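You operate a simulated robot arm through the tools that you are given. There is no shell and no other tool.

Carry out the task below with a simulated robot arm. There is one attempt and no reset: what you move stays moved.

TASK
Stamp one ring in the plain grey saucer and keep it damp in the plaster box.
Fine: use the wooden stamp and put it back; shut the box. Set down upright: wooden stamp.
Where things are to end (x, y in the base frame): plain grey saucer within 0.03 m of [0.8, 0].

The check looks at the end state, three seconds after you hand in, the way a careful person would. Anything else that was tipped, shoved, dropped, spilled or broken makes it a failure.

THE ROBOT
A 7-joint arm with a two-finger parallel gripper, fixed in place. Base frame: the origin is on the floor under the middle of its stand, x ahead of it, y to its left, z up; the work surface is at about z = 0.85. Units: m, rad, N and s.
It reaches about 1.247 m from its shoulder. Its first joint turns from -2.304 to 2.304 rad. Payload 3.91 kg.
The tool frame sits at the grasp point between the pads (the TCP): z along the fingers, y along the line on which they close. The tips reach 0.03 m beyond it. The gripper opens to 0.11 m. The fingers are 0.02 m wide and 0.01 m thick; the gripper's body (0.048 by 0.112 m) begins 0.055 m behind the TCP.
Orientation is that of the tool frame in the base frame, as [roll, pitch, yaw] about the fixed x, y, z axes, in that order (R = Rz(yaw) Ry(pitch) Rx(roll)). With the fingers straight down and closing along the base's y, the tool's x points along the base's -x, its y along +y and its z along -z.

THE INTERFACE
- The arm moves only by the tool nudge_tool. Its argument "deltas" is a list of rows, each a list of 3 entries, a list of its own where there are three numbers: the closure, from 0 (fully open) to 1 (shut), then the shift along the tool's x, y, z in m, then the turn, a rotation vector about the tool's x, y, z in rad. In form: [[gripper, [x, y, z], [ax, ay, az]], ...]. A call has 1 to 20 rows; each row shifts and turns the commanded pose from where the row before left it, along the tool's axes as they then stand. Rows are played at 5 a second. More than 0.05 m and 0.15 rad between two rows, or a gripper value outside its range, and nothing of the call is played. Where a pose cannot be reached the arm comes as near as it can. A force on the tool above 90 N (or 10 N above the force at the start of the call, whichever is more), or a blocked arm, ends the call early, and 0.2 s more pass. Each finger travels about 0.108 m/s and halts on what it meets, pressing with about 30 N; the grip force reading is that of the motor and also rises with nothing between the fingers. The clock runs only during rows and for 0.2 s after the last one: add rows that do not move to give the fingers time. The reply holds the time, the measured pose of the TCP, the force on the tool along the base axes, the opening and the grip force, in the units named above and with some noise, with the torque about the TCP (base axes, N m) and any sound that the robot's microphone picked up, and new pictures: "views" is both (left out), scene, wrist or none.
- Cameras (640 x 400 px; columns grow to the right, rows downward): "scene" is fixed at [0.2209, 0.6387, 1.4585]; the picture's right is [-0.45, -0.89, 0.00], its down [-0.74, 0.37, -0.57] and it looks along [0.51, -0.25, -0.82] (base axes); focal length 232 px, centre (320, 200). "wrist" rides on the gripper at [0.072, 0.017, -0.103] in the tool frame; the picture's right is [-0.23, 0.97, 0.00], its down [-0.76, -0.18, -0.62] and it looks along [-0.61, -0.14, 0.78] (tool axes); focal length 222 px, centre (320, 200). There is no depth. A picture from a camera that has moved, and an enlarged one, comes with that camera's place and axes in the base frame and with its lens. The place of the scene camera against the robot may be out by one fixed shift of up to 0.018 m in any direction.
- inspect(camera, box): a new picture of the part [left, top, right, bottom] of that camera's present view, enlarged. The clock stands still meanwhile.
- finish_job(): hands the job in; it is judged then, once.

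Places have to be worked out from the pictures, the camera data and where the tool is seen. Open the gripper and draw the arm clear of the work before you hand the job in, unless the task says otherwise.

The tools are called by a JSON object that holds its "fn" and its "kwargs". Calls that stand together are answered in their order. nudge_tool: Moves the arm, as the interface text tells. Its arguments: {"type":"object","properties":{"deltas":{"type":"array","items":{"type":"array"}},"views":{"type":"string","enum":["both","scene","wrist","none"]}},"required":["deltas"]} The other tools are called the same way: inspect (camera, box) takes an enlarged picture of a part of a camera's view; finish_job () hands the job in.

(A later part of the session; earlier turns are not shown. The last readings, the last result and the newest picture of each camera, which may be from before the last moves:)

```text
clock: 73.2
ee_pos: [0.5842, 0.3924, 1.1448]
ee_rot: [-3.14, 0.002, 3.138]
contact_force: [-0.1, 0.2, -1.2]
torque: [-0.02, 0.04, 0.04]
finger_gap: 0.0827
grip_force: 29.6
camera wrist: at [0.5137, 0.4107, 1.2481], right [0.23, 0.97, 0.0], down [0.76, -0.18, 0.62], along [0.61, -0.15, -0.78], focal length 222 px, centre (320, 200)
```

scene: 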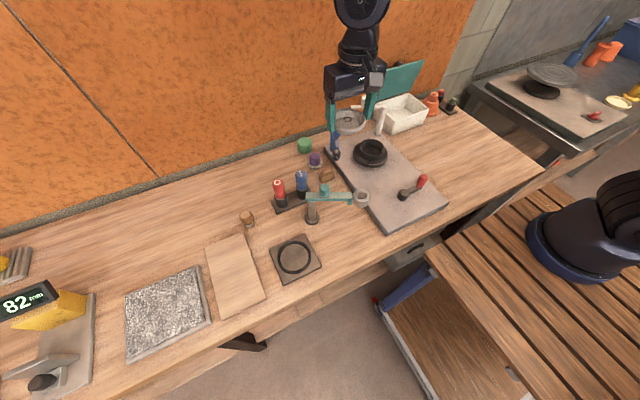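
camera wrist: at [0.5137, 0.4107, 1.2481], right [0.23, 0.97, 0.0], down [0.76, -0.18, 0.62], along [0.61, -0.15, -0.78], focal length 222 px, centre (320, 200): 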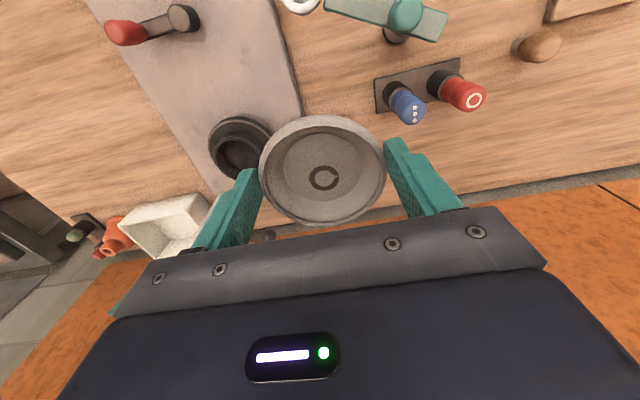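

The saucer rides steadily, the lid is still open, and the stamp is upright at its place. I continue to a point in front of and above the box.

{"fn": "nudge_tool", "kwargs": {"deltas": [[0.4, [-0.01, -0.0357, 0], [0, 0, 0]], [0.4, [-0.01, -0.0357, 0], [0, 0, 0]], [0.4, [-0.01, -0.0357, 0], [0, 0, 0]], [0.4, [-0.01, -0.0357, 0], [0, 0, 0]], [0.4, [-0.01, -0.0357, 0], [0, 0, 0]], [0.4, [-0.01, -0.0357, 0], [0, 0, 0]], [0.4, [-0.01, -0.0357, 0], [0, 0, 0]], [0.4, [-0.01, -0.0357, 0], [0, 0, 0]], [0.4, [-0.01, -0.0357, 0], [0, 0, 0]], [0.4, [-0.005, -0.0357, 0], [0, 0, 0]], [0.4, [0, -0.0345, 0], [0, 0, 0]], [0.4, [0, 0, 0], [0, 0, 0]]], "views": "both"}}

{"fn": "inspect", "kwargs": {"camera": "wrist", "box": [200, 60, 440, 240]}}

{"fn": "inspect", "kwargs": {"camera": "scene", "box": [340, 20, 480, 140]}}

```text
clock: 75.8
ee_pos: [0.678, 0.001, 1.1483]
ee_rot: [-3.139, 0.002, 3.139]
contact_force: [-0.2, -0.3, -0.4]
torque: [0.03, 0.03, 0.0]
finger_gap: 0.0825
grip_force: 29.4
camera wrist: at [0.6062, 0.0187, 1.251], right [0.23, 0.97, 0.0], down [0.76, -0.18, 0.62], along [0.61, -0.15, -0.78], focal length 222 px, centre (320, 200)
```

scene: 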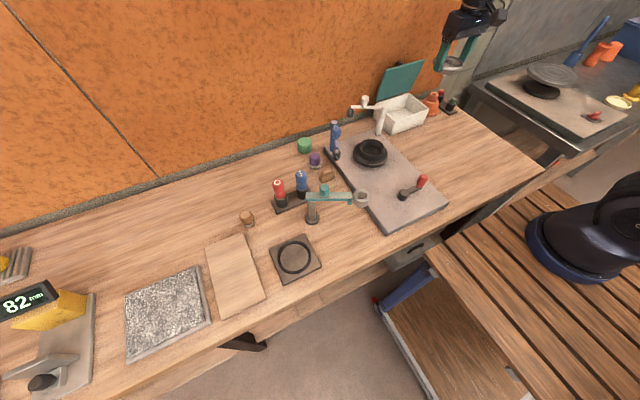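
wrist: 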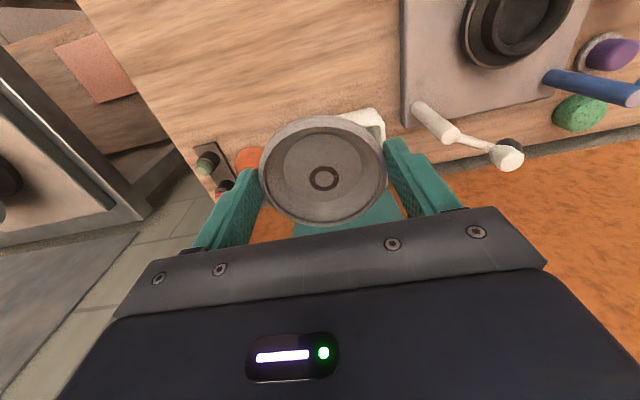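

```text
2.22 times, centred on (320, 150) of wrist
camera zoom: at [0.6062, 0.0187, 1.251], right [0.23, 0.97, 0.0], down [0.76, -0.18, 0.62], along [0.61, -0.15, -0.78], focal length 494 px, centre (320, 311)
```

zoom: 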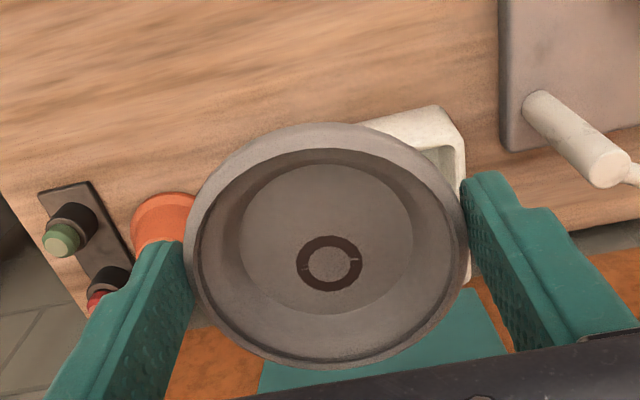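

```text
3.33 times, centred on (410, 80) of scene
camera zoom: at [0.2209, 0.6387, 1.4585], right [-0.45, -0.89, 0.0], down [-0.74, 0.37, -0.57], along [0.51, -0.25, -0.82], focal length 773 px, centre (20, 600)
```

zoom: 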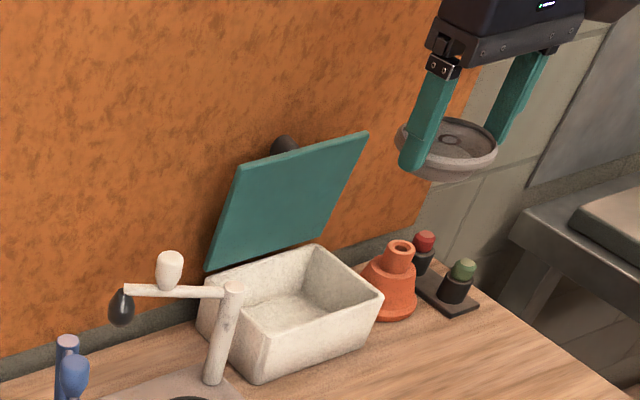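

The saucer hangs level in front of the box and the open lid leans at about 81–82°. To keep the wrist clear of the lid I tilt the tool about 7° toward the robot, move over the box and go part way down.

{"fn": "nudge_tool", "kwargs": {"deltas": [[0.4, [0, 0, 0], [0, -0.06, 0]], [0.4, [0, 0, 0], [0, -0.06, 0]], [0.4, [-0.0394, 0, 0.0047], [0, 0, 0]], [0.4, [-0.0394, 0, 0.0047], [0, 0, 0]], [0.4, [-0.0375, 0, 0.0045], [0, 0, 0]], [0.4, [0.0044, 0, 0.0364], [0, 0, 0]], [0.4, [0.0044, 0, 0.0364], [0, 0, 0]], [0.4, [0, 0, 0], [0, 0, 0]]], "views": "both"}}

{"fn": "inspect", "kwargs": {"camera": "scene", "box": [340, 20, 480, 140]}}

{"fn": "inspect", "kwargs": {"camera": "wrist", "box": [180, 60, 460, 240]}}

```text
clock: 77.6
ee_pos: [0.7923, -0.0009, 1.0736]
ee_rot: [-3.141, 0.123, 3.139]
contact_force: [0.2, 0.8, -1.0]
torque: [-0.01, 0.03, -0.03]
finger_gap: 0.0829
grip_force: 30.2
camera wrist: at [0.7103, 0.019, 1.1679], right [0.23, 0.97, 0.03], down [0.68, -0.18, 0.71], along [0.7, -0.15, -0.7], focal length 222 px, centre (320, 200)
```

scene: 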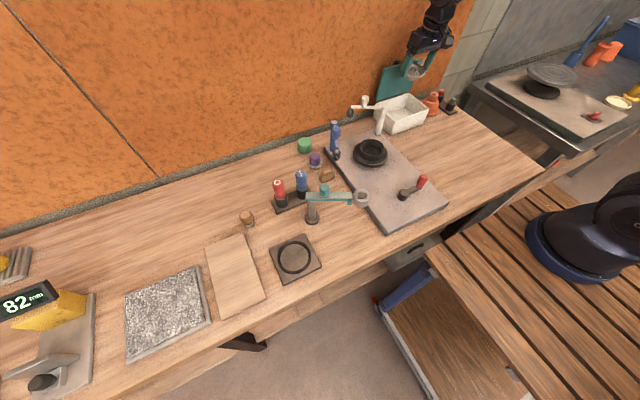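
wrist: 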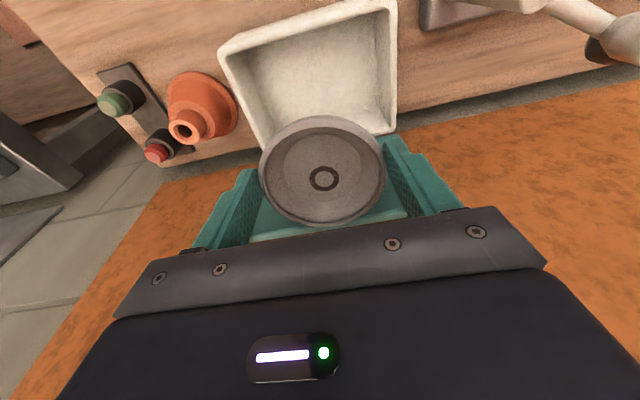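

```text
3.33 times, centred on (410, 80) of scene
camera zoom: at [0.2209, 0.6387, 1.4585], right [-0.45, -0.89, 0.0], down [-0.74, 0.37, -0.57], along [0.51, -0.25, -0.82], focal length 773 px, centre (20, 600)
```

zoom: 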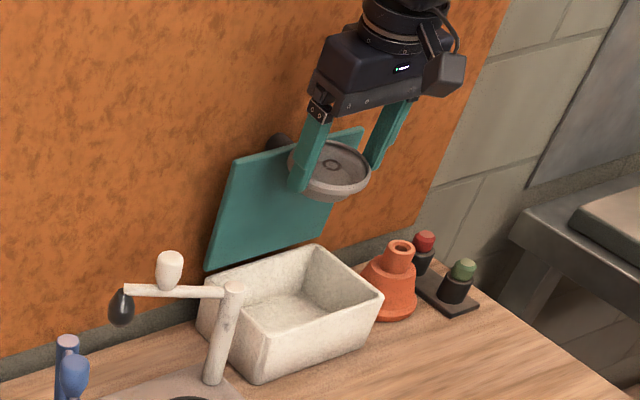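

```text
2.22 times, centred on (320, 150) of wrist
camera zoom: at [0.7103, 0.019, 1.1679], right [0.23, 0.97, 0.03], down [0.68, -0.18, 0.71], along [0.7, -0.15, -0.7], focal length 494 px, centre (320, 311)
```

zoom: 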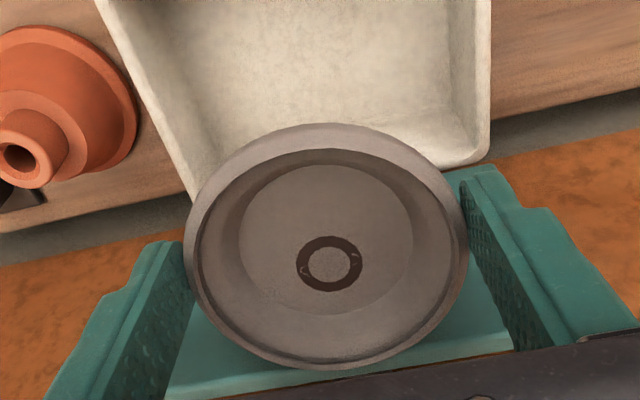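

The box interior measures about x 0.748–0.857 and the wrist has about 1 cm of clearance to the lid. I continue down to just above the floor.

{"fn": "nudge_tool", "kwargs": {"deltas": [[0.4, [0.0026, 0.0005, 0.0286], [0, 0, 0]], [0.4, [0.0026, 0.0005, 0.0286], [0, 0, 0]], [0.4, [0.0026, 0, 0.0286], [0, 0, 0]], [0.4, [0.0026, 0, 0.0286], [0, 0, 0]], [0.4, [0.0022, 0, 0.022], [0, 0, 0]], [0.4, [0, 0, 0], [0, 0, 0]]], "views": "both"}}

{"fn": "inspect", "kwargs": {"camera": "scene", "box": [340, 20, 480, 140]}}

{"fn": "inspect", "kwargs": {"camera": "wrist", "box": [180, 60, 460, 240]}}

```text
clock: 79.0
ee_pos: [0.7996, 0.0015, 0.938]
ee_rot: [-3.14, 0.122, 3.139]
contact_force: [0.4, -0.3, -0.2]
torque: [0.02, -0.01, -0.01]
finger_gap: 0.0828
grip_force: 30.3
camera wrist: at [0.7158, 0.0198, 1.0324], right [0.23, 0.97, 0.03], down [0.68, -0.18, 0.71], along [0.7, -0.15, -0.7], focal length 222 px, centre (320, 200)
```

scene: 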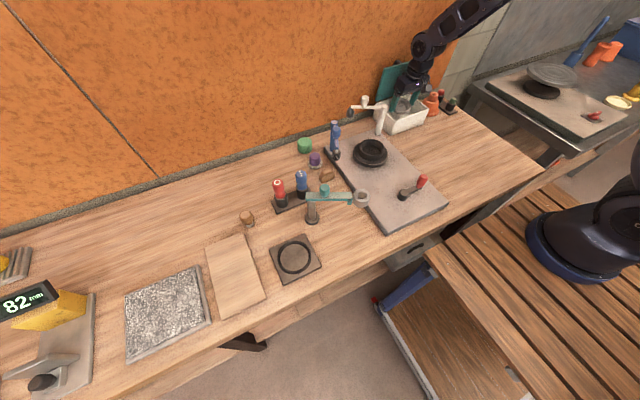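
wrist: 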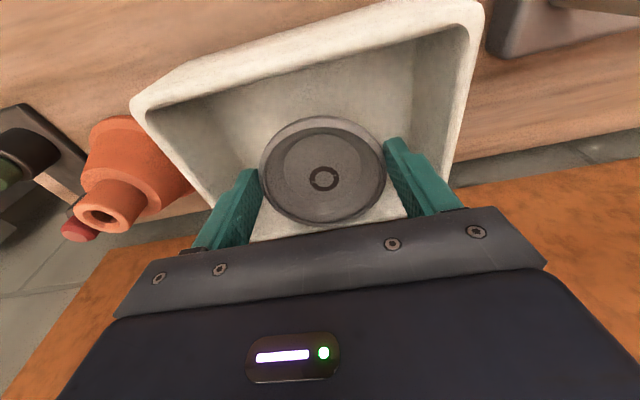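

```text
3.33 times, centred on (410, 80) of scene
camera zoom: at [0.2209, 0.6387, 1.4585], right [-0.45, -0.89, 0.0], down [-0.74, 0.37, -0.57], along [0.51, -0.25, -0.82], focal length 773 px, centre (20, 600)
```

zoom: 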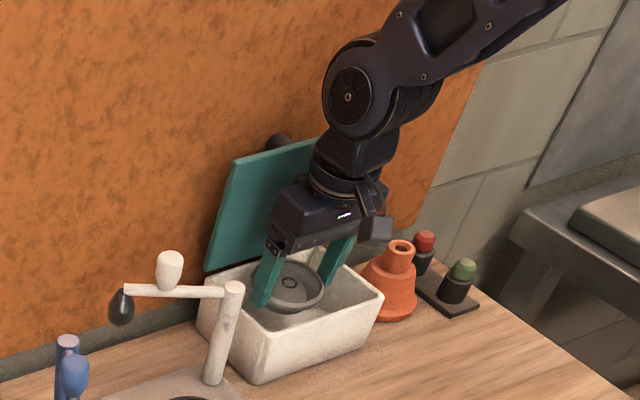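

```text
2.22 times, centred on (320, 150) of wrist
camera zoom: at [0.7158, 0.0198, 1.0324], right [0.23, 0.97, 0.03], down [0.68, -0.18, 0.71], along [0.7, -0.15, -0.7], focal length 494 px, centre (320, 311)
```

zoom: 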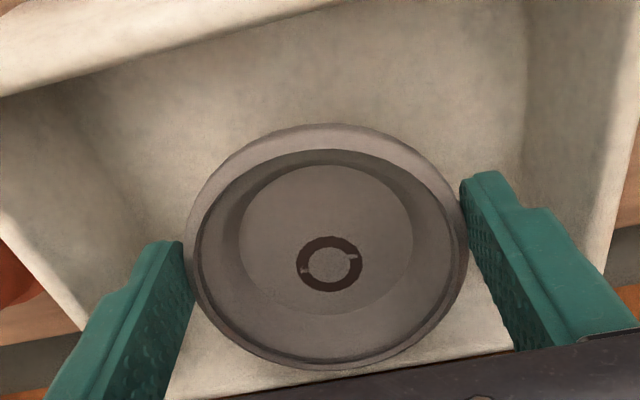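

The saucer is inside the box with space all round. I correct x by −3 mm and lower slowly, watching for floor contact.

{"fn": "nudge_tool", "kwargs": {"deltas": [[0.4, [0.0037, 0, 0.005], [0, 0, 0]], [0.4, [0.0007, 0, 0.006], [0, 0, 0]], [0.4, [0, 0, 0], [0, 0, 0]]], "views": "none"}}

{"fn": "nudge_tool", "kwargs": {"deltas": [[0.4, [0.0005, 0, 0.004], [0, 0, 0]], [0.4, [0, 0, 0], [0, 0, 0]]], "views": "none"}}

{"fn": "nudge_tool", "kwargs": {"deltas": [[0.4, [0.0004, 0, 0.003], [0, 0, 0]], [0.4, [0, 0, 0], [0, 0, 0]]], "views": "none"}}

```text
clock: 79.8
ee_pos: [0.796, 0.0018, 0.9265]
ee_rot: [-3.14, 0.121, 3.139]
contact_force: [0.6, -0.5, -0.8]
torque: [0.0, 0.03, 0.0]
finger_gap: 0.0827
grip_force: 29.7
```

```text
clock: 80.4
ee_pos: [0.7969, 0.002, 0.9226]
ee_rot: [-3.14, 0.119, 3.138]
contact_force: [0.1, -0.1, -1.3]
torque: [0.03, 0.03, 0.02]
finger_gap: 0.0829
grip_force: 30.1
```

```text
clock: 81.0
ee_pos: [0.7963, 0.0031, 0.9186]
ee_rot: [-3.139, 0.122, 3.139]
contact_force: [-0.9, -0.9, -1.4]
torque: [0.0, 0.06, -0.02]
finger_gap: 0.0826
grip_force: 30.6
```

No contact yet at z ≈ 0.919. I continue in 2–3 mm steps.

{"fn": "nudge_tool", "kwargs": {"deltas": [[0.4, [0.0003, -0.001, 0.003], [0, 0, 0]], [0.4, [0, 0, 0], [0, 0, 0]]], "views": "none"}}

{"fn": "nudge_tool", "kwargs": {"deltas": [[0.4, [0.0003, 0, 0.002], [0, 0, 0]], [0.4, [0, 0, 0], [0, 0, 0]]], "views": "none"}}

{"fn": "nudge_tool", "kwargs": {"deltas": [[0.4, [0.0003, 0, 0.002], [0, 0, 0]], [0.4, [0, 0, 0], [0, 0, 0]]], "views": "wrist"}}

```text
clock: 81.6
ee_pos: [0.7955, 0.0006, 0.9162]
ee_rot: [-3.139, 0.121, 3.138]
contact_force: [0.2, 0.6, -1.1]
torque: [0.01, 0.0, 0.01]
finger_gap: 0.0826
grip_force: 30.2
```

```text
clock: 82.2
ee_pos: [0.7962, 0.0006, 0.914]
ee_rot: [-3.14, 0.121, 3.137]
contact_force: [0.2, -0.1, -1.1]
torque: [-0.01, -0.03, 0.02]
finger_gap: 0.0827
grip_force: 30.2
```

```text
clock: 82.8
ee_pos: [0.7952, 0.0008, 0.9134]
ee_rot: [-3.139, 0.121, 3.138]
contact_force: [-0.2, 0.2, -1.0]
torque: [-0.05, -0.02, 0.02]
finger_gap: 0.0825
grip_force: 30.0
camera wrist: at [0.7127, 0.0196, 1.0059], right [0.23, 0.97, 0.03], down [0.68, -0.18, 0.71], along [0.7, -0.15, -0.7], focal length 222 px, centre (320, 200)
```

wrist: 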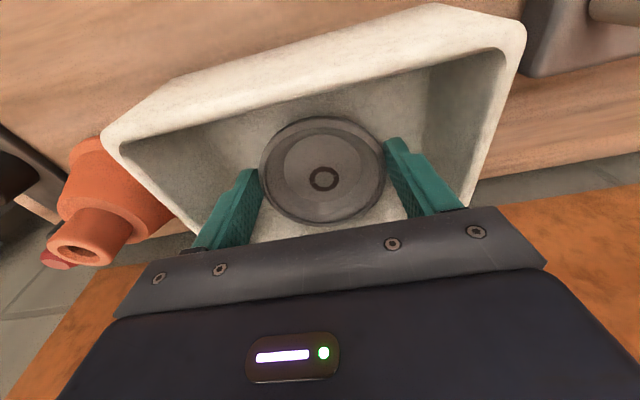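

Still free at z ≈ 0.913 and the rim is not yet near the floor. I keep going down.

{"fn": "nudge_tool", "kwargs": {"deltas": [[0.4, [0.0003, 0, 0.0025], [0, 0, 0]], [0.4, [0, 0, 0], [0, 0, 0]]], "views": "none"}}

{"fn": "nudge_tool", "kwargs": {"deltas": [[0.4, [0.0003, 0, 0.0025], [0, 0, 0]], [0.4, [0, 0, 0], [0, 0, 0]]], "views": "none"}}

{"fn": "nudge_tool", "kwargs": {"deltas": [[0.4, [0.0003, 0, 0.002], [0, 0, 0]], [0.4, [0, 0, 0], [0, 0, 0]]], "views": "none"}}

{"fn": "nudge_tool", "kwargs": {"deltas": [[0.4, [0.0003, 0, 0.002], [0, 0, 0]], [0.4, [0, 0, 0], [0, 0, 0]]], "views": "none"}}

```text
clock: 83.4
ee_pos: [0.7967, 0.0017, 0.9097]
ee_rot: [-3.14, 0.121, 3.138]
contact_force: [0.2, -0.5, -1.7]
torque: [-0.03, 0.0, 0.01]
finger_gap: 0.0824
grip_force: 30.0
```

```text
clock: 84.0
ee_pos: [0.7956, 0.002, 0.9069]
ee_rot: [-3.14, 0.121, 3.136]
contact_force: [0.6, -0.2, -0.8]
torque: [-0.02, 0.02, -0.01]
finger_gap: 0.0824
grip_force: 29.7
```

```text
clock: 84.6
ee_pos: [0.7947, 0.0009, 0.9063]
ee_rot: [-3.139, 0.121, 3.138]
contact_force: [0.6, -0.3, -0.7]
torque: [-0.01, 0.05, -0.02]
finger_gap: 0.0822
grip_force: 30.0
```

```text
clock: 85.2
ee_pos: [0.7941, 0.0008, 0.9041]
ee_rot: [-3.141, 0.12, 3.138]
contact_force: [0.6, -0.1, -1.8]
torque: [0.02, 0.03, -0.04]
finger_gap: 0.0823
grip_force: 29.8
```

No contact yet at 0.904, so I continue in small steps.

{"fn": "nudge_tool", "kwargs": {"deltas": [[0.4, [0.0002, 0, 0.002], [0, 0, 0]], [0.4, [0, 0, 0], [0, 0, 0]]], "views": "none"}}

{"fn": "nudge_tool", "kwargs": {"deltas": [[0.4, [0.0002, 0, 0.002], [0, 0, 0]], [0.4, [0, 0, 0], [0, 0, 0]]], "views": "none"}}

{"fn": "nudge_tool", "kwargs": {"deltas": [[0.4, [0.0002, 0, 0.0015], [0, 0, 0]], [0.4, [0, 0, 0], [0, 0, 0]]], "views": "wrist"}}

{"fn": "inspect", "kwargs": {"camera": "scene", "box": [360, 60, 460, 150]}}

```text
clock: 85.8
ee_pos: [0.7945, 0.001, 0.9012]
ee_rot: [-3.14, 0.12, 3.137]
contact_force: [0.5, 0.1, -1.7]
torque: [-0.02, 0.03, 0.0]
finger_gap: 0.0824
grip_force: 29.7
```

```text
clock: 86.4
ee_pos: [0.795, 0.0016, 0.9001]
ee_rot: [-3.141, 0.123, 3.138]
contact_force: [-1.5, -0.7, 17.6]
torque: [-0.13, 0.38, 0.02]
finger_gap: 0.0823
grip_force: 29.6
```

```text
clock: 87.0
ee_pos: [0.7959, 0.001, 0.8992]
ee_rot: [-3.14, 0.123, 3.136]
contact_force: [5.0, 2.2, 18.6]
torque: [0.11, 0.14, -0.09]
finger_gap: 0.082
grip_force: 30.3
camera wrist: at [0.712, 0.0195, 0.9925], right [0.23, 0.97, 0.03], down [0.68, -0.18, 0.71], along [0.7, -0.15, -0.7], focal length 222 px, centre (320, 200)
```

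wrist: 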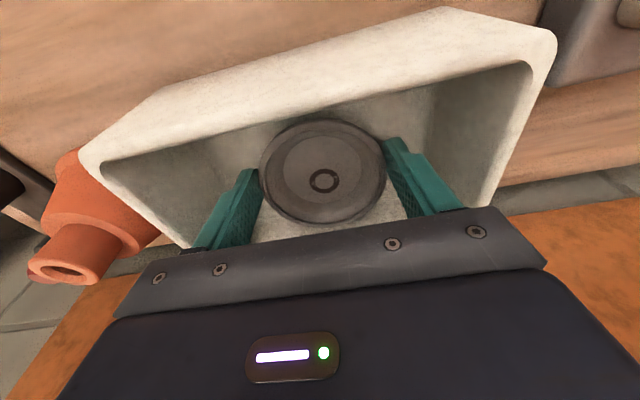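

```text
4.44 times, centred on (410, 105) of scene
camera zoom: at [0.2209, 0.6387, 1.4585], right [-0.45, -0.89, 0.0], down [-0.74, 0.37, -0.57], along [0.51, -0.25, -0.82], focal length 1030 px, centre (-80, 622)
```

zoom: 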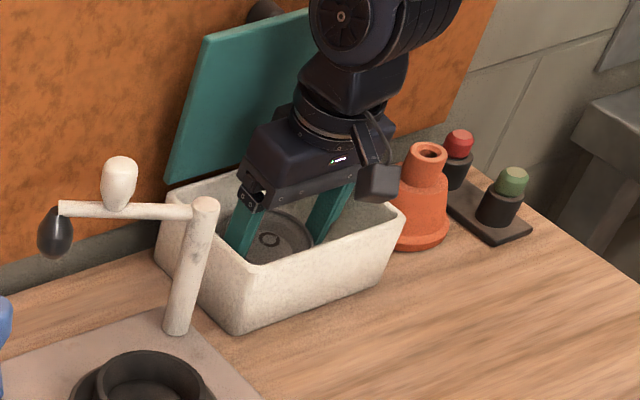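

The foot's near edge is on the floor with 18 N on it. I press a little further so the saucer levels itself by pivoting in the pads.

{"fn": "nudge_tool", "kwargs": {"deltas": [[0.4, [0.0001, 0, 0.001], [0, 0, 0]], [0.4, [0, 0, 0], [0, 0, 0]]], "views": "none"}}

{"fn": "nudge_tool", "kwargs": {"deltas": [[0.4, [0.0001, 0, 0.001], [0, 0, 0]], [0.4, [0, 0, 0], [0, 0, 0]]], "views": "wrist"}}

{"fn": "inspect", "kwargs": {"camera": "wrist", "box": [200, 80, 440, 240]}}

```text
clock: 87.6
ee_pos: [0.7942, 0.0016, 0.8977]
ee_rot: [-3.141, 0.123, 3.138]
contact_force: [4.2, 5.0, 19.2]
torque: [0.29, 0.16, -0.08]
finger_gap: 0.082
grip_force: 30.1
```

```text
clock: 88.2
ee_pos: [0.7949, 0.0024, 0.8961]
ee_rot: [-3.138, 0.121, 3.138]
contact_force: [3.7, 3.3, 19.7]
torque: [0.23, 0.18, -0.05]
finger_gap: 0.0818
grip_force: 30.3
camera wrist: at [0.7116, 0.0198, 0.9899], right [0.23, 0.97, 0.03], down [0.68, -0.18, 0.71], along [0.7, -0.15, -0.7], focal length 222 px, centre (320, 200)
```

wrist: 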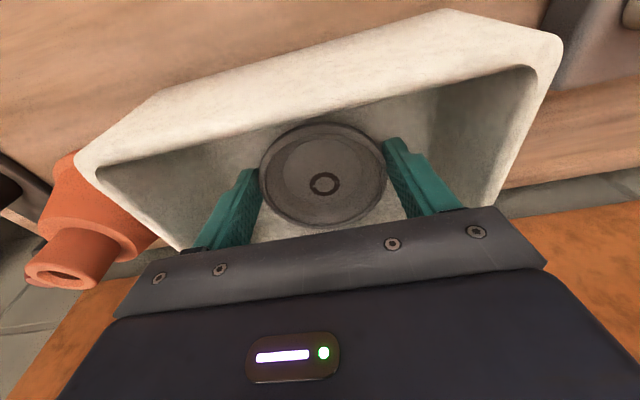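

```text
2.50 times, centred on (320, 160) of wrist
camera zoom: at [0.7116, 0.0198, 0.9899], right [0.23, 0.97, 0.03], down [0.68, -0.18, 0.71], along [0.7, -0.15, -0.7], focal length 555 px, centre (320, 300)
```

zoom: 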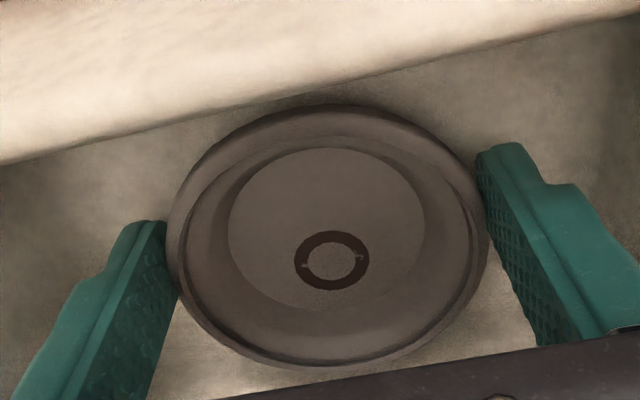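

The saucer has levelled and the force stays at about 20 N as it slides in the pads. I ease up 1 mm and open the fingers.

{"fn": "nudge_tool", "kwargs": {"deltas": [[0.34, [0, 0, -0.001], [0, 0, 0]], [0.24, [0, 0, 0], [0, 0, 0]], [0.2, [0, 0, 0], [0, 0, 0]], [0.16, [0, 0, 0], [0, 0, 0]], [0.12, [0, 0, 0], [0, 0, 0]], [0.12, [0, 0, 0], [0, 0, 0]]], "views": "wrist"}}

{"fn": "inspect", "kwargs": {"camera": "wrist", "box": [200, 80, 440, 240]}}

```text
clock: 89.6
ee_pos: [0.7951, 0.0013, 0.8968]
ee_rot: [-3.14, 0.121, 3.137]
contact_force: [-1.1, -0.5, -0.1]
torque: [0.04, 0.01, -0.01]
finger_gap: 0.0969
grip_force: 0.1
camera wrist: at [0.7118, 0.0193, 0.9902], right [0.23, 0.97, 0.03], down [0.68, -0.18, 0.71], along [0.7, -0.15, -0.7], focal length 222 px, centre (320, 200)
```

wrist: 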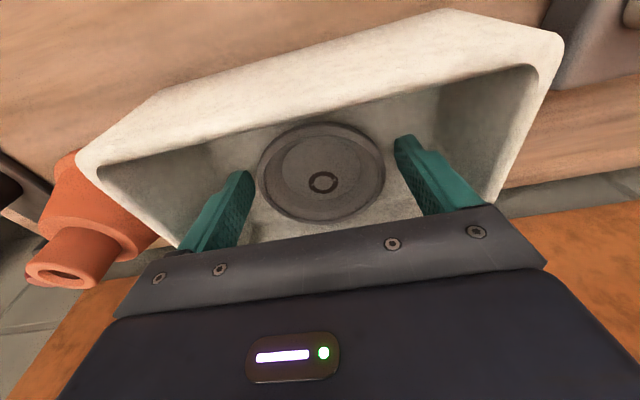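

```text
2.50 times, centred on (320, 160) of wrist
camera zoom: at [0.7118, 0.0193, 0.9902], right [0.23, 0.97, 0.03], down [0.68, -0.18, 0.71], along [0.7, -0.15, -0.7], focal length 555 px, centre (320, 300)
```

zoom: 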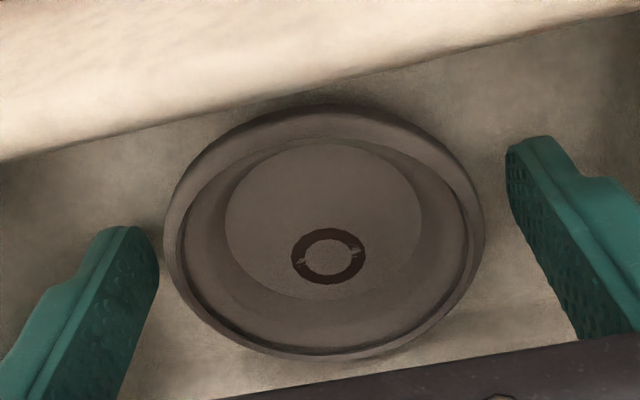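

The saucer rests free on the box floor. I raise straight up out of the box and then back toward the robot.

{"fn": "nudge_tool", "kwargs": {"deltas": [[0.12, [-0.0024, 0, -0.0199], [0, 0, 0]], [0.12, [-0.0036, 0, -0.0298], [0, 0, 0]], [0.12, [-0.0036, 0, -0.0298], [0, 0, 0]], [0.12, [0.0063, 0, -0.031], [0, 0, 0]], [0.12, [0.0163, 0, -0.0322], [0, 0, 0]], [0.12, [0.0263, 0, -0.0334], [0, 0, 0]], [0.12, [0.0263, 0, -0.0334], [0, 0, 0]], [0.2, [0.03, 0, -0.004], [0, 0, 0]], [0.4, [0.02, 0, -0.002], [0, 0, 0]], [0.4, [0, 0, 0], [0, 0, 0]]], "views": "both"}}

{"fn": "inspect", "kwargs": {"camera": "wrist", "box": [220, 40, 420, 220]}}

{"fn": "inspect", "kwargs": {"camera": "scene", "box": [350, 50, 470, 150]}}

```text
clock: 91.8
ee_pos: [0.6564, 0.0014, 1.0967]
ee_rot: [-3.14, 0.122, 3.138]
contact_force: [-0.5, 0.2, -0.2]
torque: [0.03, 0.01, -0.01]
finger_gap: 0.066
grip_force: 0.1
camera wrist: at [0.573, 0.0206, 1.1912], right [0.23, 0.97, 0.03], down [0.68, -0.18, 0.71], along [0.7, -0.15, -0.7], focal length 222 px, centre (320, 200)
```

scene: 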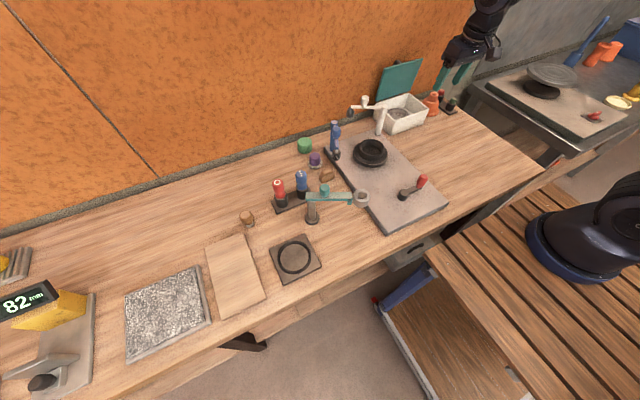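
wrist: 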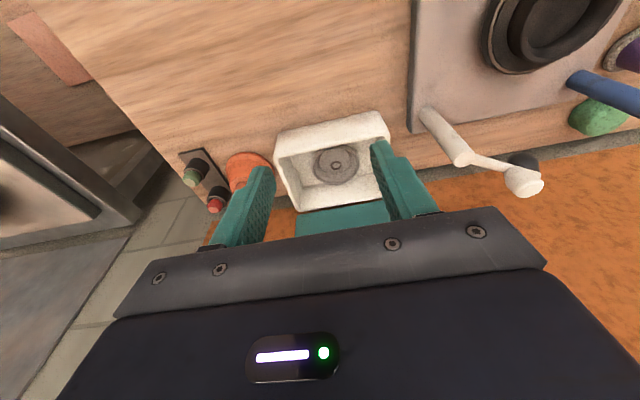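

```text
2.22 times, centred on (320, 130) of wrist
camera zoom: at [0.573, 0.0206, 1.1912], right [0.23, 0.97, 0.03], down [0.68, -0.18, 0.71], along [0.7, -0.15, -0.7], focal length 494 px, centre (320, 356)
```

zoom: 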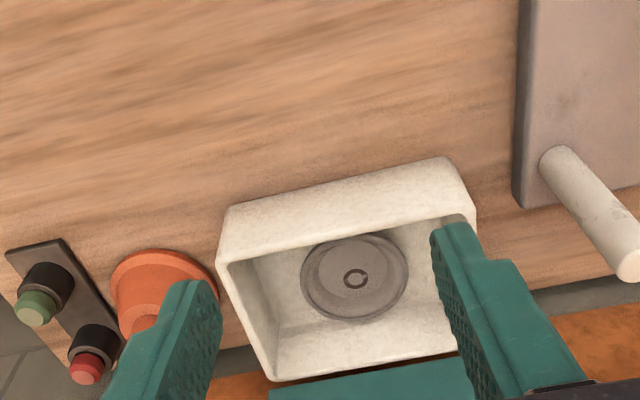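

```text
4.00 times, centred on (410, 100) of scene
camera zoom: at [0.2209, 0.6387, 1.4585], right [-0.45, -0.89, 0.0], down [-0.74, 0.37, -0.57], along [0.51, -0.25, -0.82], focal length 927 px, centre (-40, 600)
```

zoom: 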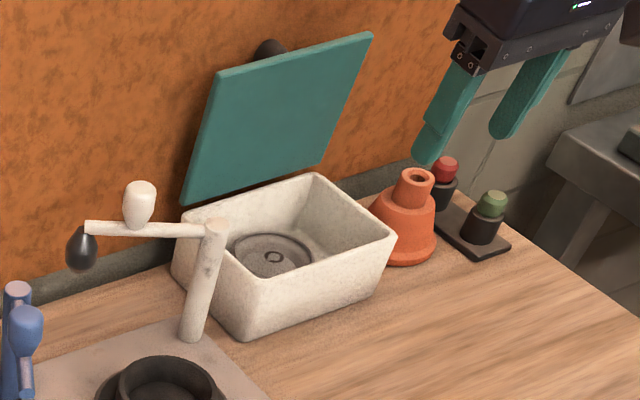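

The saucer lies flat in the box near (0.80, 0.00) with its ring visible. Now I need to shut the lid, so I examine its current angle and the gap behind it.

{"fn": "inspect", "kwargs": {"camera": "scene", "box": [375, 50, 435, 110]}}

{"fn": "nudge_tool", "kwargs": {"deltas": [[0.4, [0, 0, -0.03], [0, -0.12, 0]], [0.4, [0, 0, -0.03], [0, -0.12, 0]], [0.4, [0, 0, 0], [0, -0.12, 0]], [0.4, [0, 0, 0], [0, 0, 0]]], "views": "both"}}

{"fn": "inspect", "kwargs": {"camera": "wrist", "box": [220, 60, 420, 220]}}

```text
6.67 times, centred on (405, 80) of scene
camera zoom: at [0.2209, 0.6387, 1.4585], right [-0.45, -0.89, 0.0], down [-0.74, 0.37, -0.57], along [0.51, -0.25, -0.82], focal length 1545 px, centre (-247, 1000)
```

zoom: 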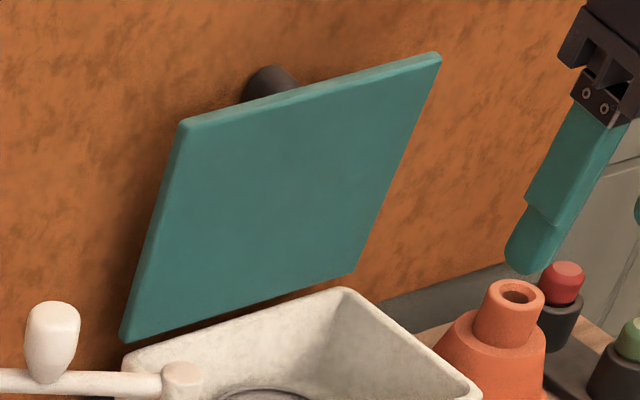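

```text
clock: 92.8
ee_pos: [0.6434, 0.0016, 1.1566]
ee_rot: [-3.138, 0.483, 3.137]
contact_force: [0.5, 0.7, -1.1]
torque: [0.02, 0.0, 0.01]
finger_gap: 0.0663
grip_force: 0.0
camera wrist: at [0.5332, 0.0202, 1.2141], right [0.21, 0.97, 0.1], down [0.38, -0.18, 0.91], along [0.9, -0.15, -0.41], focal length 222 px, centre (320, 200)
```

scene: 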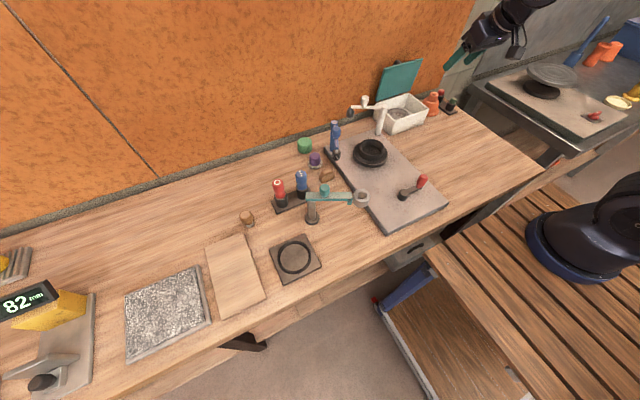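
wrist: 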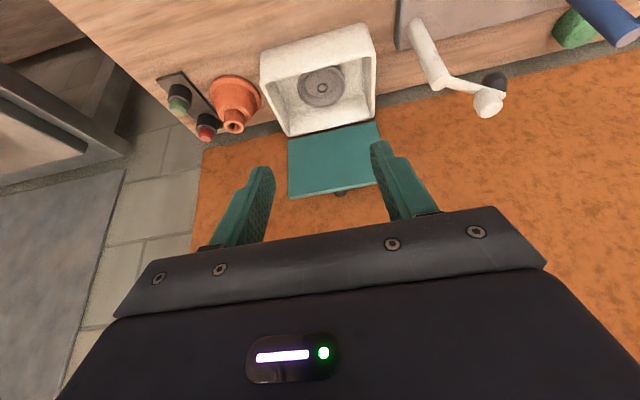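

```text
2.50 times, centred on (320, 140) of wrist
camera zoom: at [0.5332, 0.0202, 1.2141], right [0.21, 0.97, 0.1], down [0.38, -0.18, 0.91], along [0.9, -0.15, -0.41], focal length 555 px, centre (320, 350)
```

zoom: 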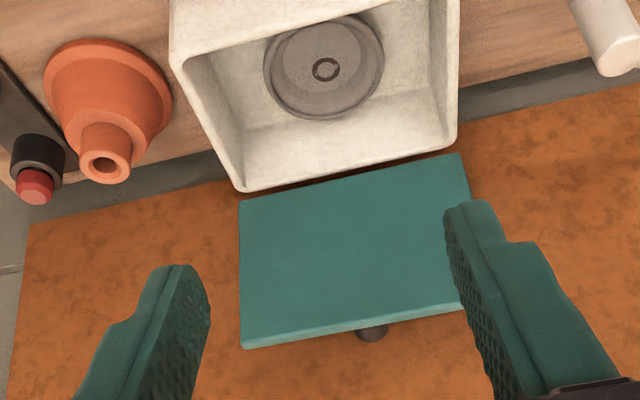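

The lid is still at about 85°, where I left it, so I can take the knob again along the same line I withdrew on. I approach above it with the same tilt.

{"fn": "nudge_tool", "kwargs": {"deltas": [[0.5, [-0.0322, 0, 0.0214], [0, 0, 0]], [0.5, [-0.0322, 0, 0.0214], [0, 0, 0]], [0.5, [-0.0322, 0, 0.0214], [0, 0, 0]], [0.5, [-0.0322, 0, 0.0214], [0, 0, 0]], [0.5, [-0.0322, 0, 0.0214], [0, 0.02, 0]], [0.5, [0, 0, 0], [0, 0, 0]]], "views": "both"}}

{"fn": "inspect", "kwargs": {"camera": "wrist", "box": [220, 80, 420, 240]}}

```text
clock: 94.2
ee_pos: [0.8369, 0.0035, 1.1329]
ee_rot: [-3.139, 0.46, 3.138]
contact_force: [0.1, 0.4, -0.1]
torque: [0.02, 0.0, -0.01]
finger_gap: 0.0549
grip_force: 0.2
camera wrist: at [0.7267, 0.0209, 1.1939], right [0.21, 0.97, 0.1], down [0.4, -0.18, 0.9], along [0.89, -0.15, -0.43], focal length 222 px, centre (320, 200)
```

scene: 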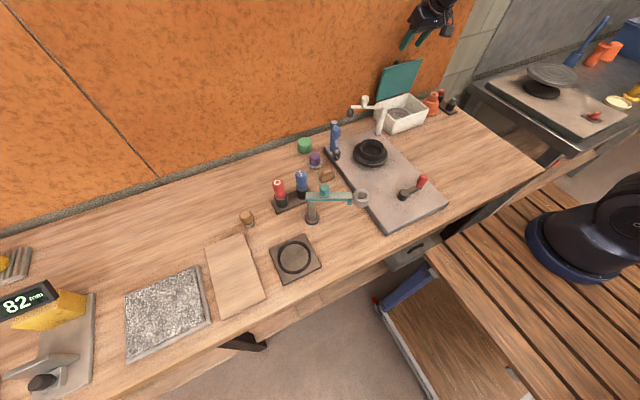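
wrist: 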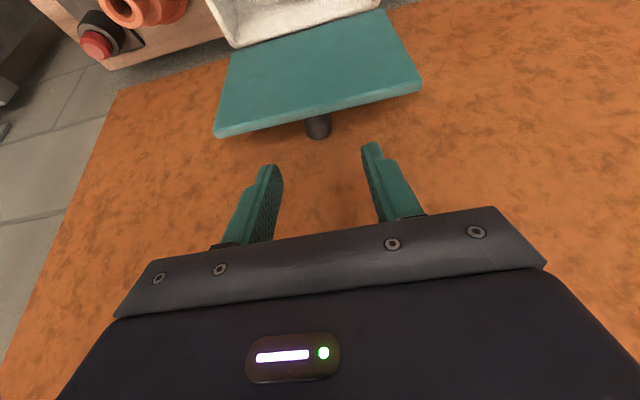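

```text
2.50 times, centred on (320, 160) of wrist
camera zoom: at [0.7267, 0.0209, 1.1939], right [0.21, 0.97, 0.1], down [0.4, -0.18, 0.9], along [0.89, -0.15, -0.43], focal length 555 px, centre (320, 300)
```

zoom: 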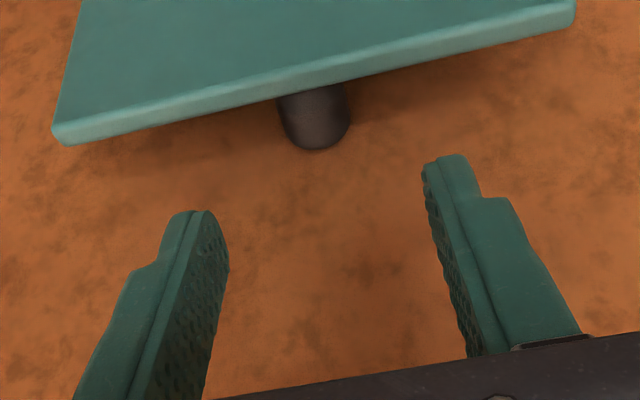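

The knob lines up with the finger gap, about 2 mm toward −y. I advance along the finger axis.

{"fn": "nudge_tool", "kwargs": {"deltas": [[0.5, [0, -0.001, 0.03], [0, 0, 0]], [0.5, [0, -0.001, 0.03], [0, 0, 0]], [0.5, [0, 0, 0], [0, 0, 0]]], "views": "wrist"}}

{"fn": "inspect", "kwargs": {"camera": "wrist", "box": [220, 80, 420, 240]}}

```text
clock: 95.0
ee_pos: [0.8624, 0.0011, 1.079]
ee_rot: [-3.14, 0.463, 3.138]
contact_force: [0.2, 1.6, 0.7]
torque: [-0.03, -0.01, -0.02]
finger_gap: 0.0549
grip_force: 0.1
camera wrist: at [0.7537, 0.019, 1.1402], right [0.21, 0.97, 0.1], down [0.4, -0.18, 0.9], along [0.89, -0.15, -0.43], focal length 222 px, centre (320, 200)
```

wrist: 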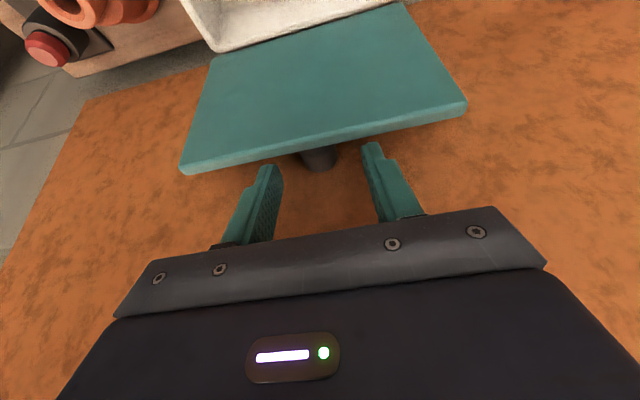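

```text
2.50 times, centred on (320, 160) of wrist
camera zoom: at [0.7537, 0.019, 1.1402], right [0.21, 0.97, 0.1], down [0.4, -0.18, 0.9], along [0.89, -0.15, -0.43], focal length 555 px, centre (320, 300)
```

zoom: 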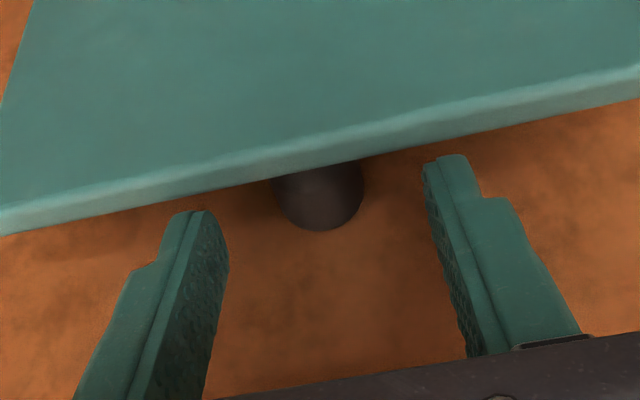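

The knob is centred between the fingers. I advance the last 3 cm to the earlier grip pose.

{"fn": "nudge_tool", "kwargs": {"deltas": [[0.5, [0, 0, 0.015], [0, 0, 0]], [0.5, [0, 0, 0.014], [0, 0, 0]], [0.5, [0, 0, 0], [0, 0, 0]]], "views": "wrist"}}

{"fn": "inspect", "kwargs": {"camera": "wrist", "box": [220, 80, 420, 240]}}

```text
clock: 95.8
ee_pos: [0.8766, 0.0001, 1.0548]
ee_rot: [-3.14, 0.461, 3.138]
contact_force: [-0.5, -0.1, -0.5]
torque: [0.02, 0.04, 0.02]
finger_gap: 0.0549
grip_force: 0.0
camera wrist: at [0.7669, 0.0189, 1.1156], right [0.21, 0.97, 0.1], down [0.4, -0.18, 0.9], along [0.89, -0.15, -0.43], focal length 222 px, centre (320, 200)
```

wrist: 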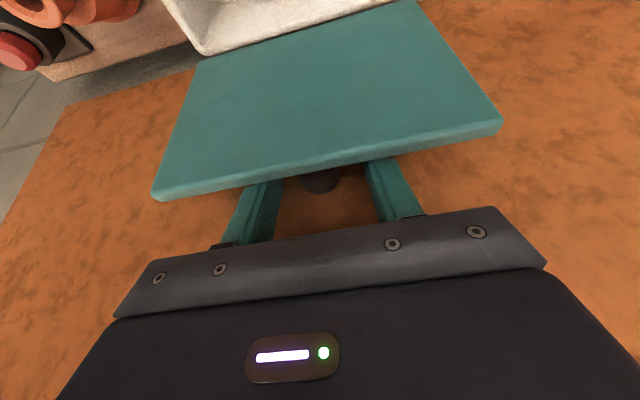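

```text
2.50 times, centred on (320, 160) of wrist
camera zoom: at [0.7669, 0.0189, 1.1156], right [0.21, 0.97, 0.1], down [0.4, -0.18, 0.9], along [0.89, -0.15, -0.43], focal length 555 px, centre (320, 300)
```

zoom: 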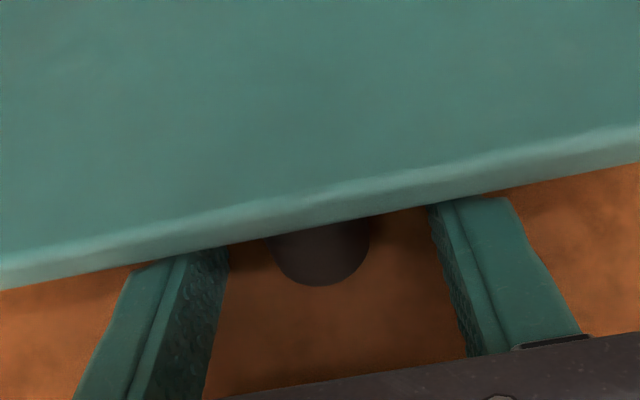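

The view matches the earlier grip pose. I close on the knob.

{"fn": "nudge_tool", "kwargs": {"deltas": [[0.65, [0, 0, 0], [0, 0, 0]], [0.75, [0, 0, 0], [0, 0, 0]], [0.8, [0, 0, 0], [0, 0, 0]], [1.0, [0, 0, 0], [0, 0, 0]], [1.0, [0, 0, 0], [0, 0, 0]]], "views": "none"}}

```text
clock: 97.0
ee_pos: [0.8771, 0.0003, 1.0549]
ee_rot: [-3.141, 0.462, 3.138]
contact_force: [0.8, -5.8, -0.5]
torque: [-0.16, 0.0, 0.55]
finger_gap: 0.0253
grip_force: 44.9
```

The knob is gripped again at 25 mm. I start swinging the lid forward along the hinge arc, turning the tool gradually with it.

{"fn": "nudge_tool", "kwargs": {"deltas": [[1.0, [0.0123, 0, -0.0077], [0, -0.044, 0]], [1.0, [0.013, 0, -0.0067], [0, -0.045, 0]], [1.0, [0.0134, 0, -0.0057], [0, -0.044, 0]], [1.0, [0, 0, 0], [0, 0, 0]]], "views": "both"}}

{"fn": "inspect", "kwargs": {"camera": "scene", "box": [350, 40, 470, 140]}}

```text
clock: 98.0
ee_pos: [0.8328, -0.0004, 1.0547]
ee_rot: [-3.139, 0.596, 3.14]
contact_force: [5.1, 3.1, 0.9]
torque: [-0.29, -0.67, 0.92]
finger_gap: 0.025
grip_force: 45.0
camera wrist: at [0.7155, 0.0181, 1.0995], right [0.19, 0.97, 0.13], down [0.28, -0.18, 0.94], along [0.94, -0.14, -0.31], focal length 222 px, centre (320, 200)
```

scene: 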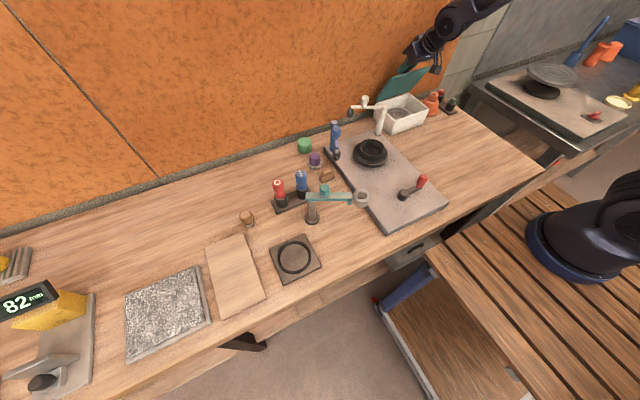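
wrist: 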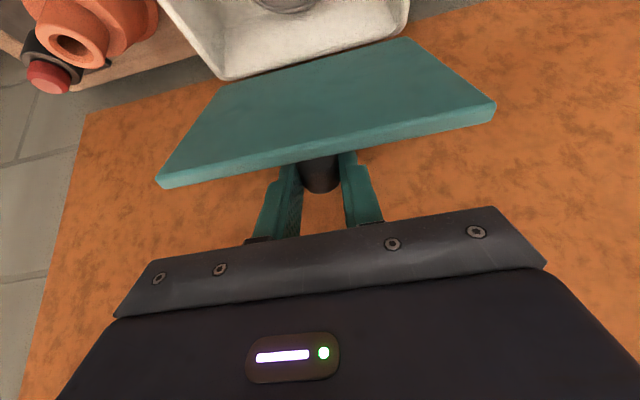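

```text
4.00 times, centred on (410, 90) of scene
camera zoom: at [0.2209, 0.6387, 1.4585], right [-0.45, -0.89, 0.0], down [-0.74, 0.37, -0.57], along [0.51, -0.25, -0.82], focal length 927 px, centre (-40, 640)
```

zoom: 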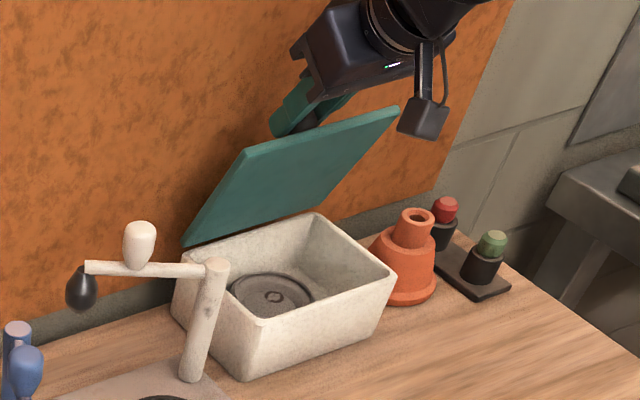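

The lid follows with small forces. I continue the arc down to about 0.64 rad.

{"fn": "nudge_tool", "kwargs": {"deltas": [[1.0, [0.0138, 0, -0.0044], [0, -0.045, 0]], [1.0, [0.0142, 0, -0.0034], [0, -0.044, 0]], [1.0, [0.0143, 0, -0.0025], [0, -0.044, 0]], [1.0, [0.0146, 0, -0.0014], [0, -0.045, 0]], [1.0, [0, 0, 0], [0, 0, 0]]], "views": "both"}}

{"fn": "inspect", "kwargs": {"camera": "scene", "box": [350, 40, 470, 140]}}

```text
clock: 99.2
ee_pos: [0.7807, -0.0001, 1.0296]
ee_rot: [-3.138, 0.773, 3.142]
contact_force: [3.3, 17.9, 10.6]
torque: [-0.18, -1.27, 0.74]
finger_gap: 0.0249
grip_force: 45.0
camera wrist: at [0.6573, 0.018, 1.0534], right [0.17, 0.97, 0.16], down [0.11, -0.18, 0.98], along [0.98, -0.14, -0.14], focal length 222 px, centre (320, 200)
```

scene: 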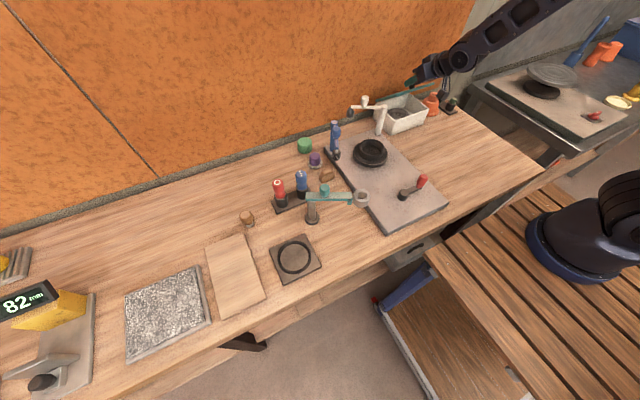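
wrist: 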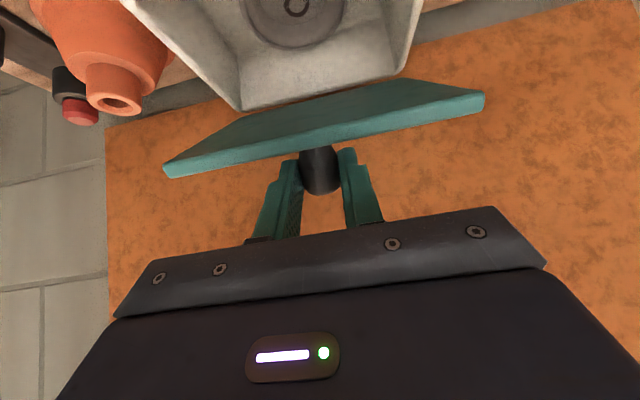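

```text
4.00 times, centred on (410, 90) of scene
camera zoom: at [0.2209, 0.6387, 1.4585], right [-0.45, -0.89, 0.0], down [-0.74, 0.37, -0.57], along [0.51, -0.25, -0.82], focal length 927 px, centre (-40, 640)
```

zoom: 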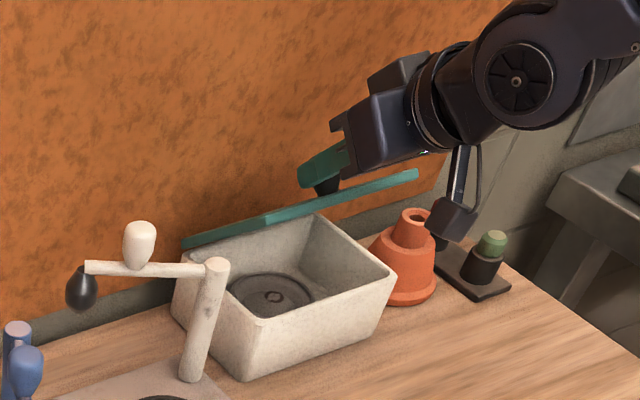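

It tracks well. I continue to about 0.27 rad.

{"fn": "nudge_tool", "kwargs": {"deltas": [[1.0, [0.0146, 0.0005, -0.0003], [0, -0.044, 0]], [1.0, [0.0145, 0, 0.0009], [0, -0.044, 0]], [1.0, [0.0145, 0, 0.0019], [0, -0.045, 0]], [1.0, [0, 0, 0], [0, 0, 0]]], "views": "both"}}

{"fn": "inspect", "kwargs": {"camera": "scene", "box": [350, 40, 470, 140]}}

```text
clock: 100.2
ee_pos: [0.754, 0.0001, 0.9952]
ee_rot: [-3.139, 0.904, 3.139]
contact_force: [-5.2, 7.7, 8.2]
torque: [1.02, -0.58, -0.3]
finger_gap: 0.0252
grip_force: 44.9
camera wrist: at [0.6287, 0.0183, 1.0022], right [0.14, 0.97, 0.18], down [-0.02, -0.18, 0.98], along [0.99, -0.15, -0.01], focal length 222 px, centre (320, 200)
```

scene: 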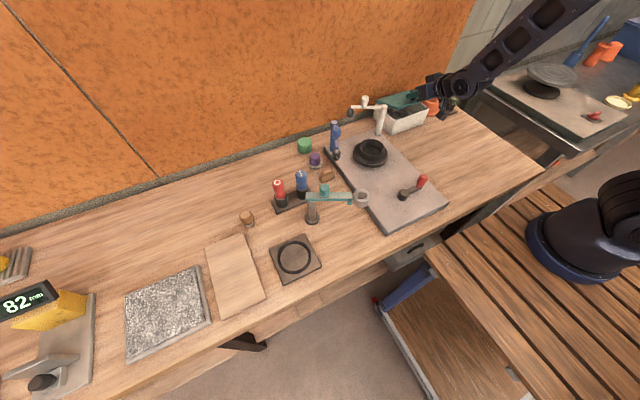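
wrist: 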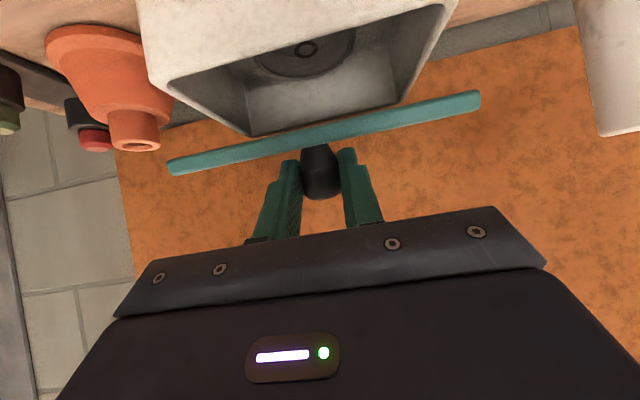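

```text
4.00 times, centred on (410, 90) of scene
camera zoom: at [0.2209, 0.6387, 1.4585], right [-0.45, -0.89, 0.0], down [-0.74, 0.37, -0.57], along [0.51, -0.25, -0.82], focal length 927 px, centre (-40, 640)
```

zoom: 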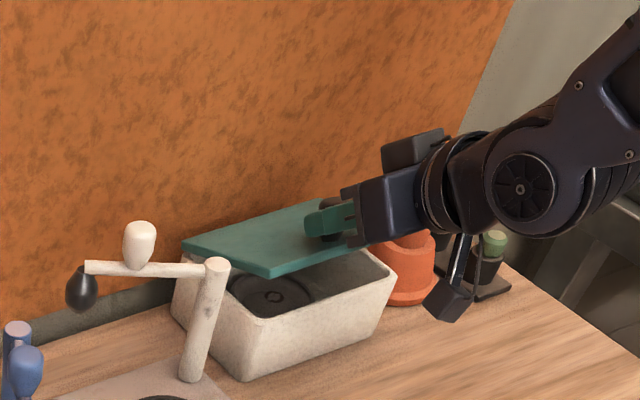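

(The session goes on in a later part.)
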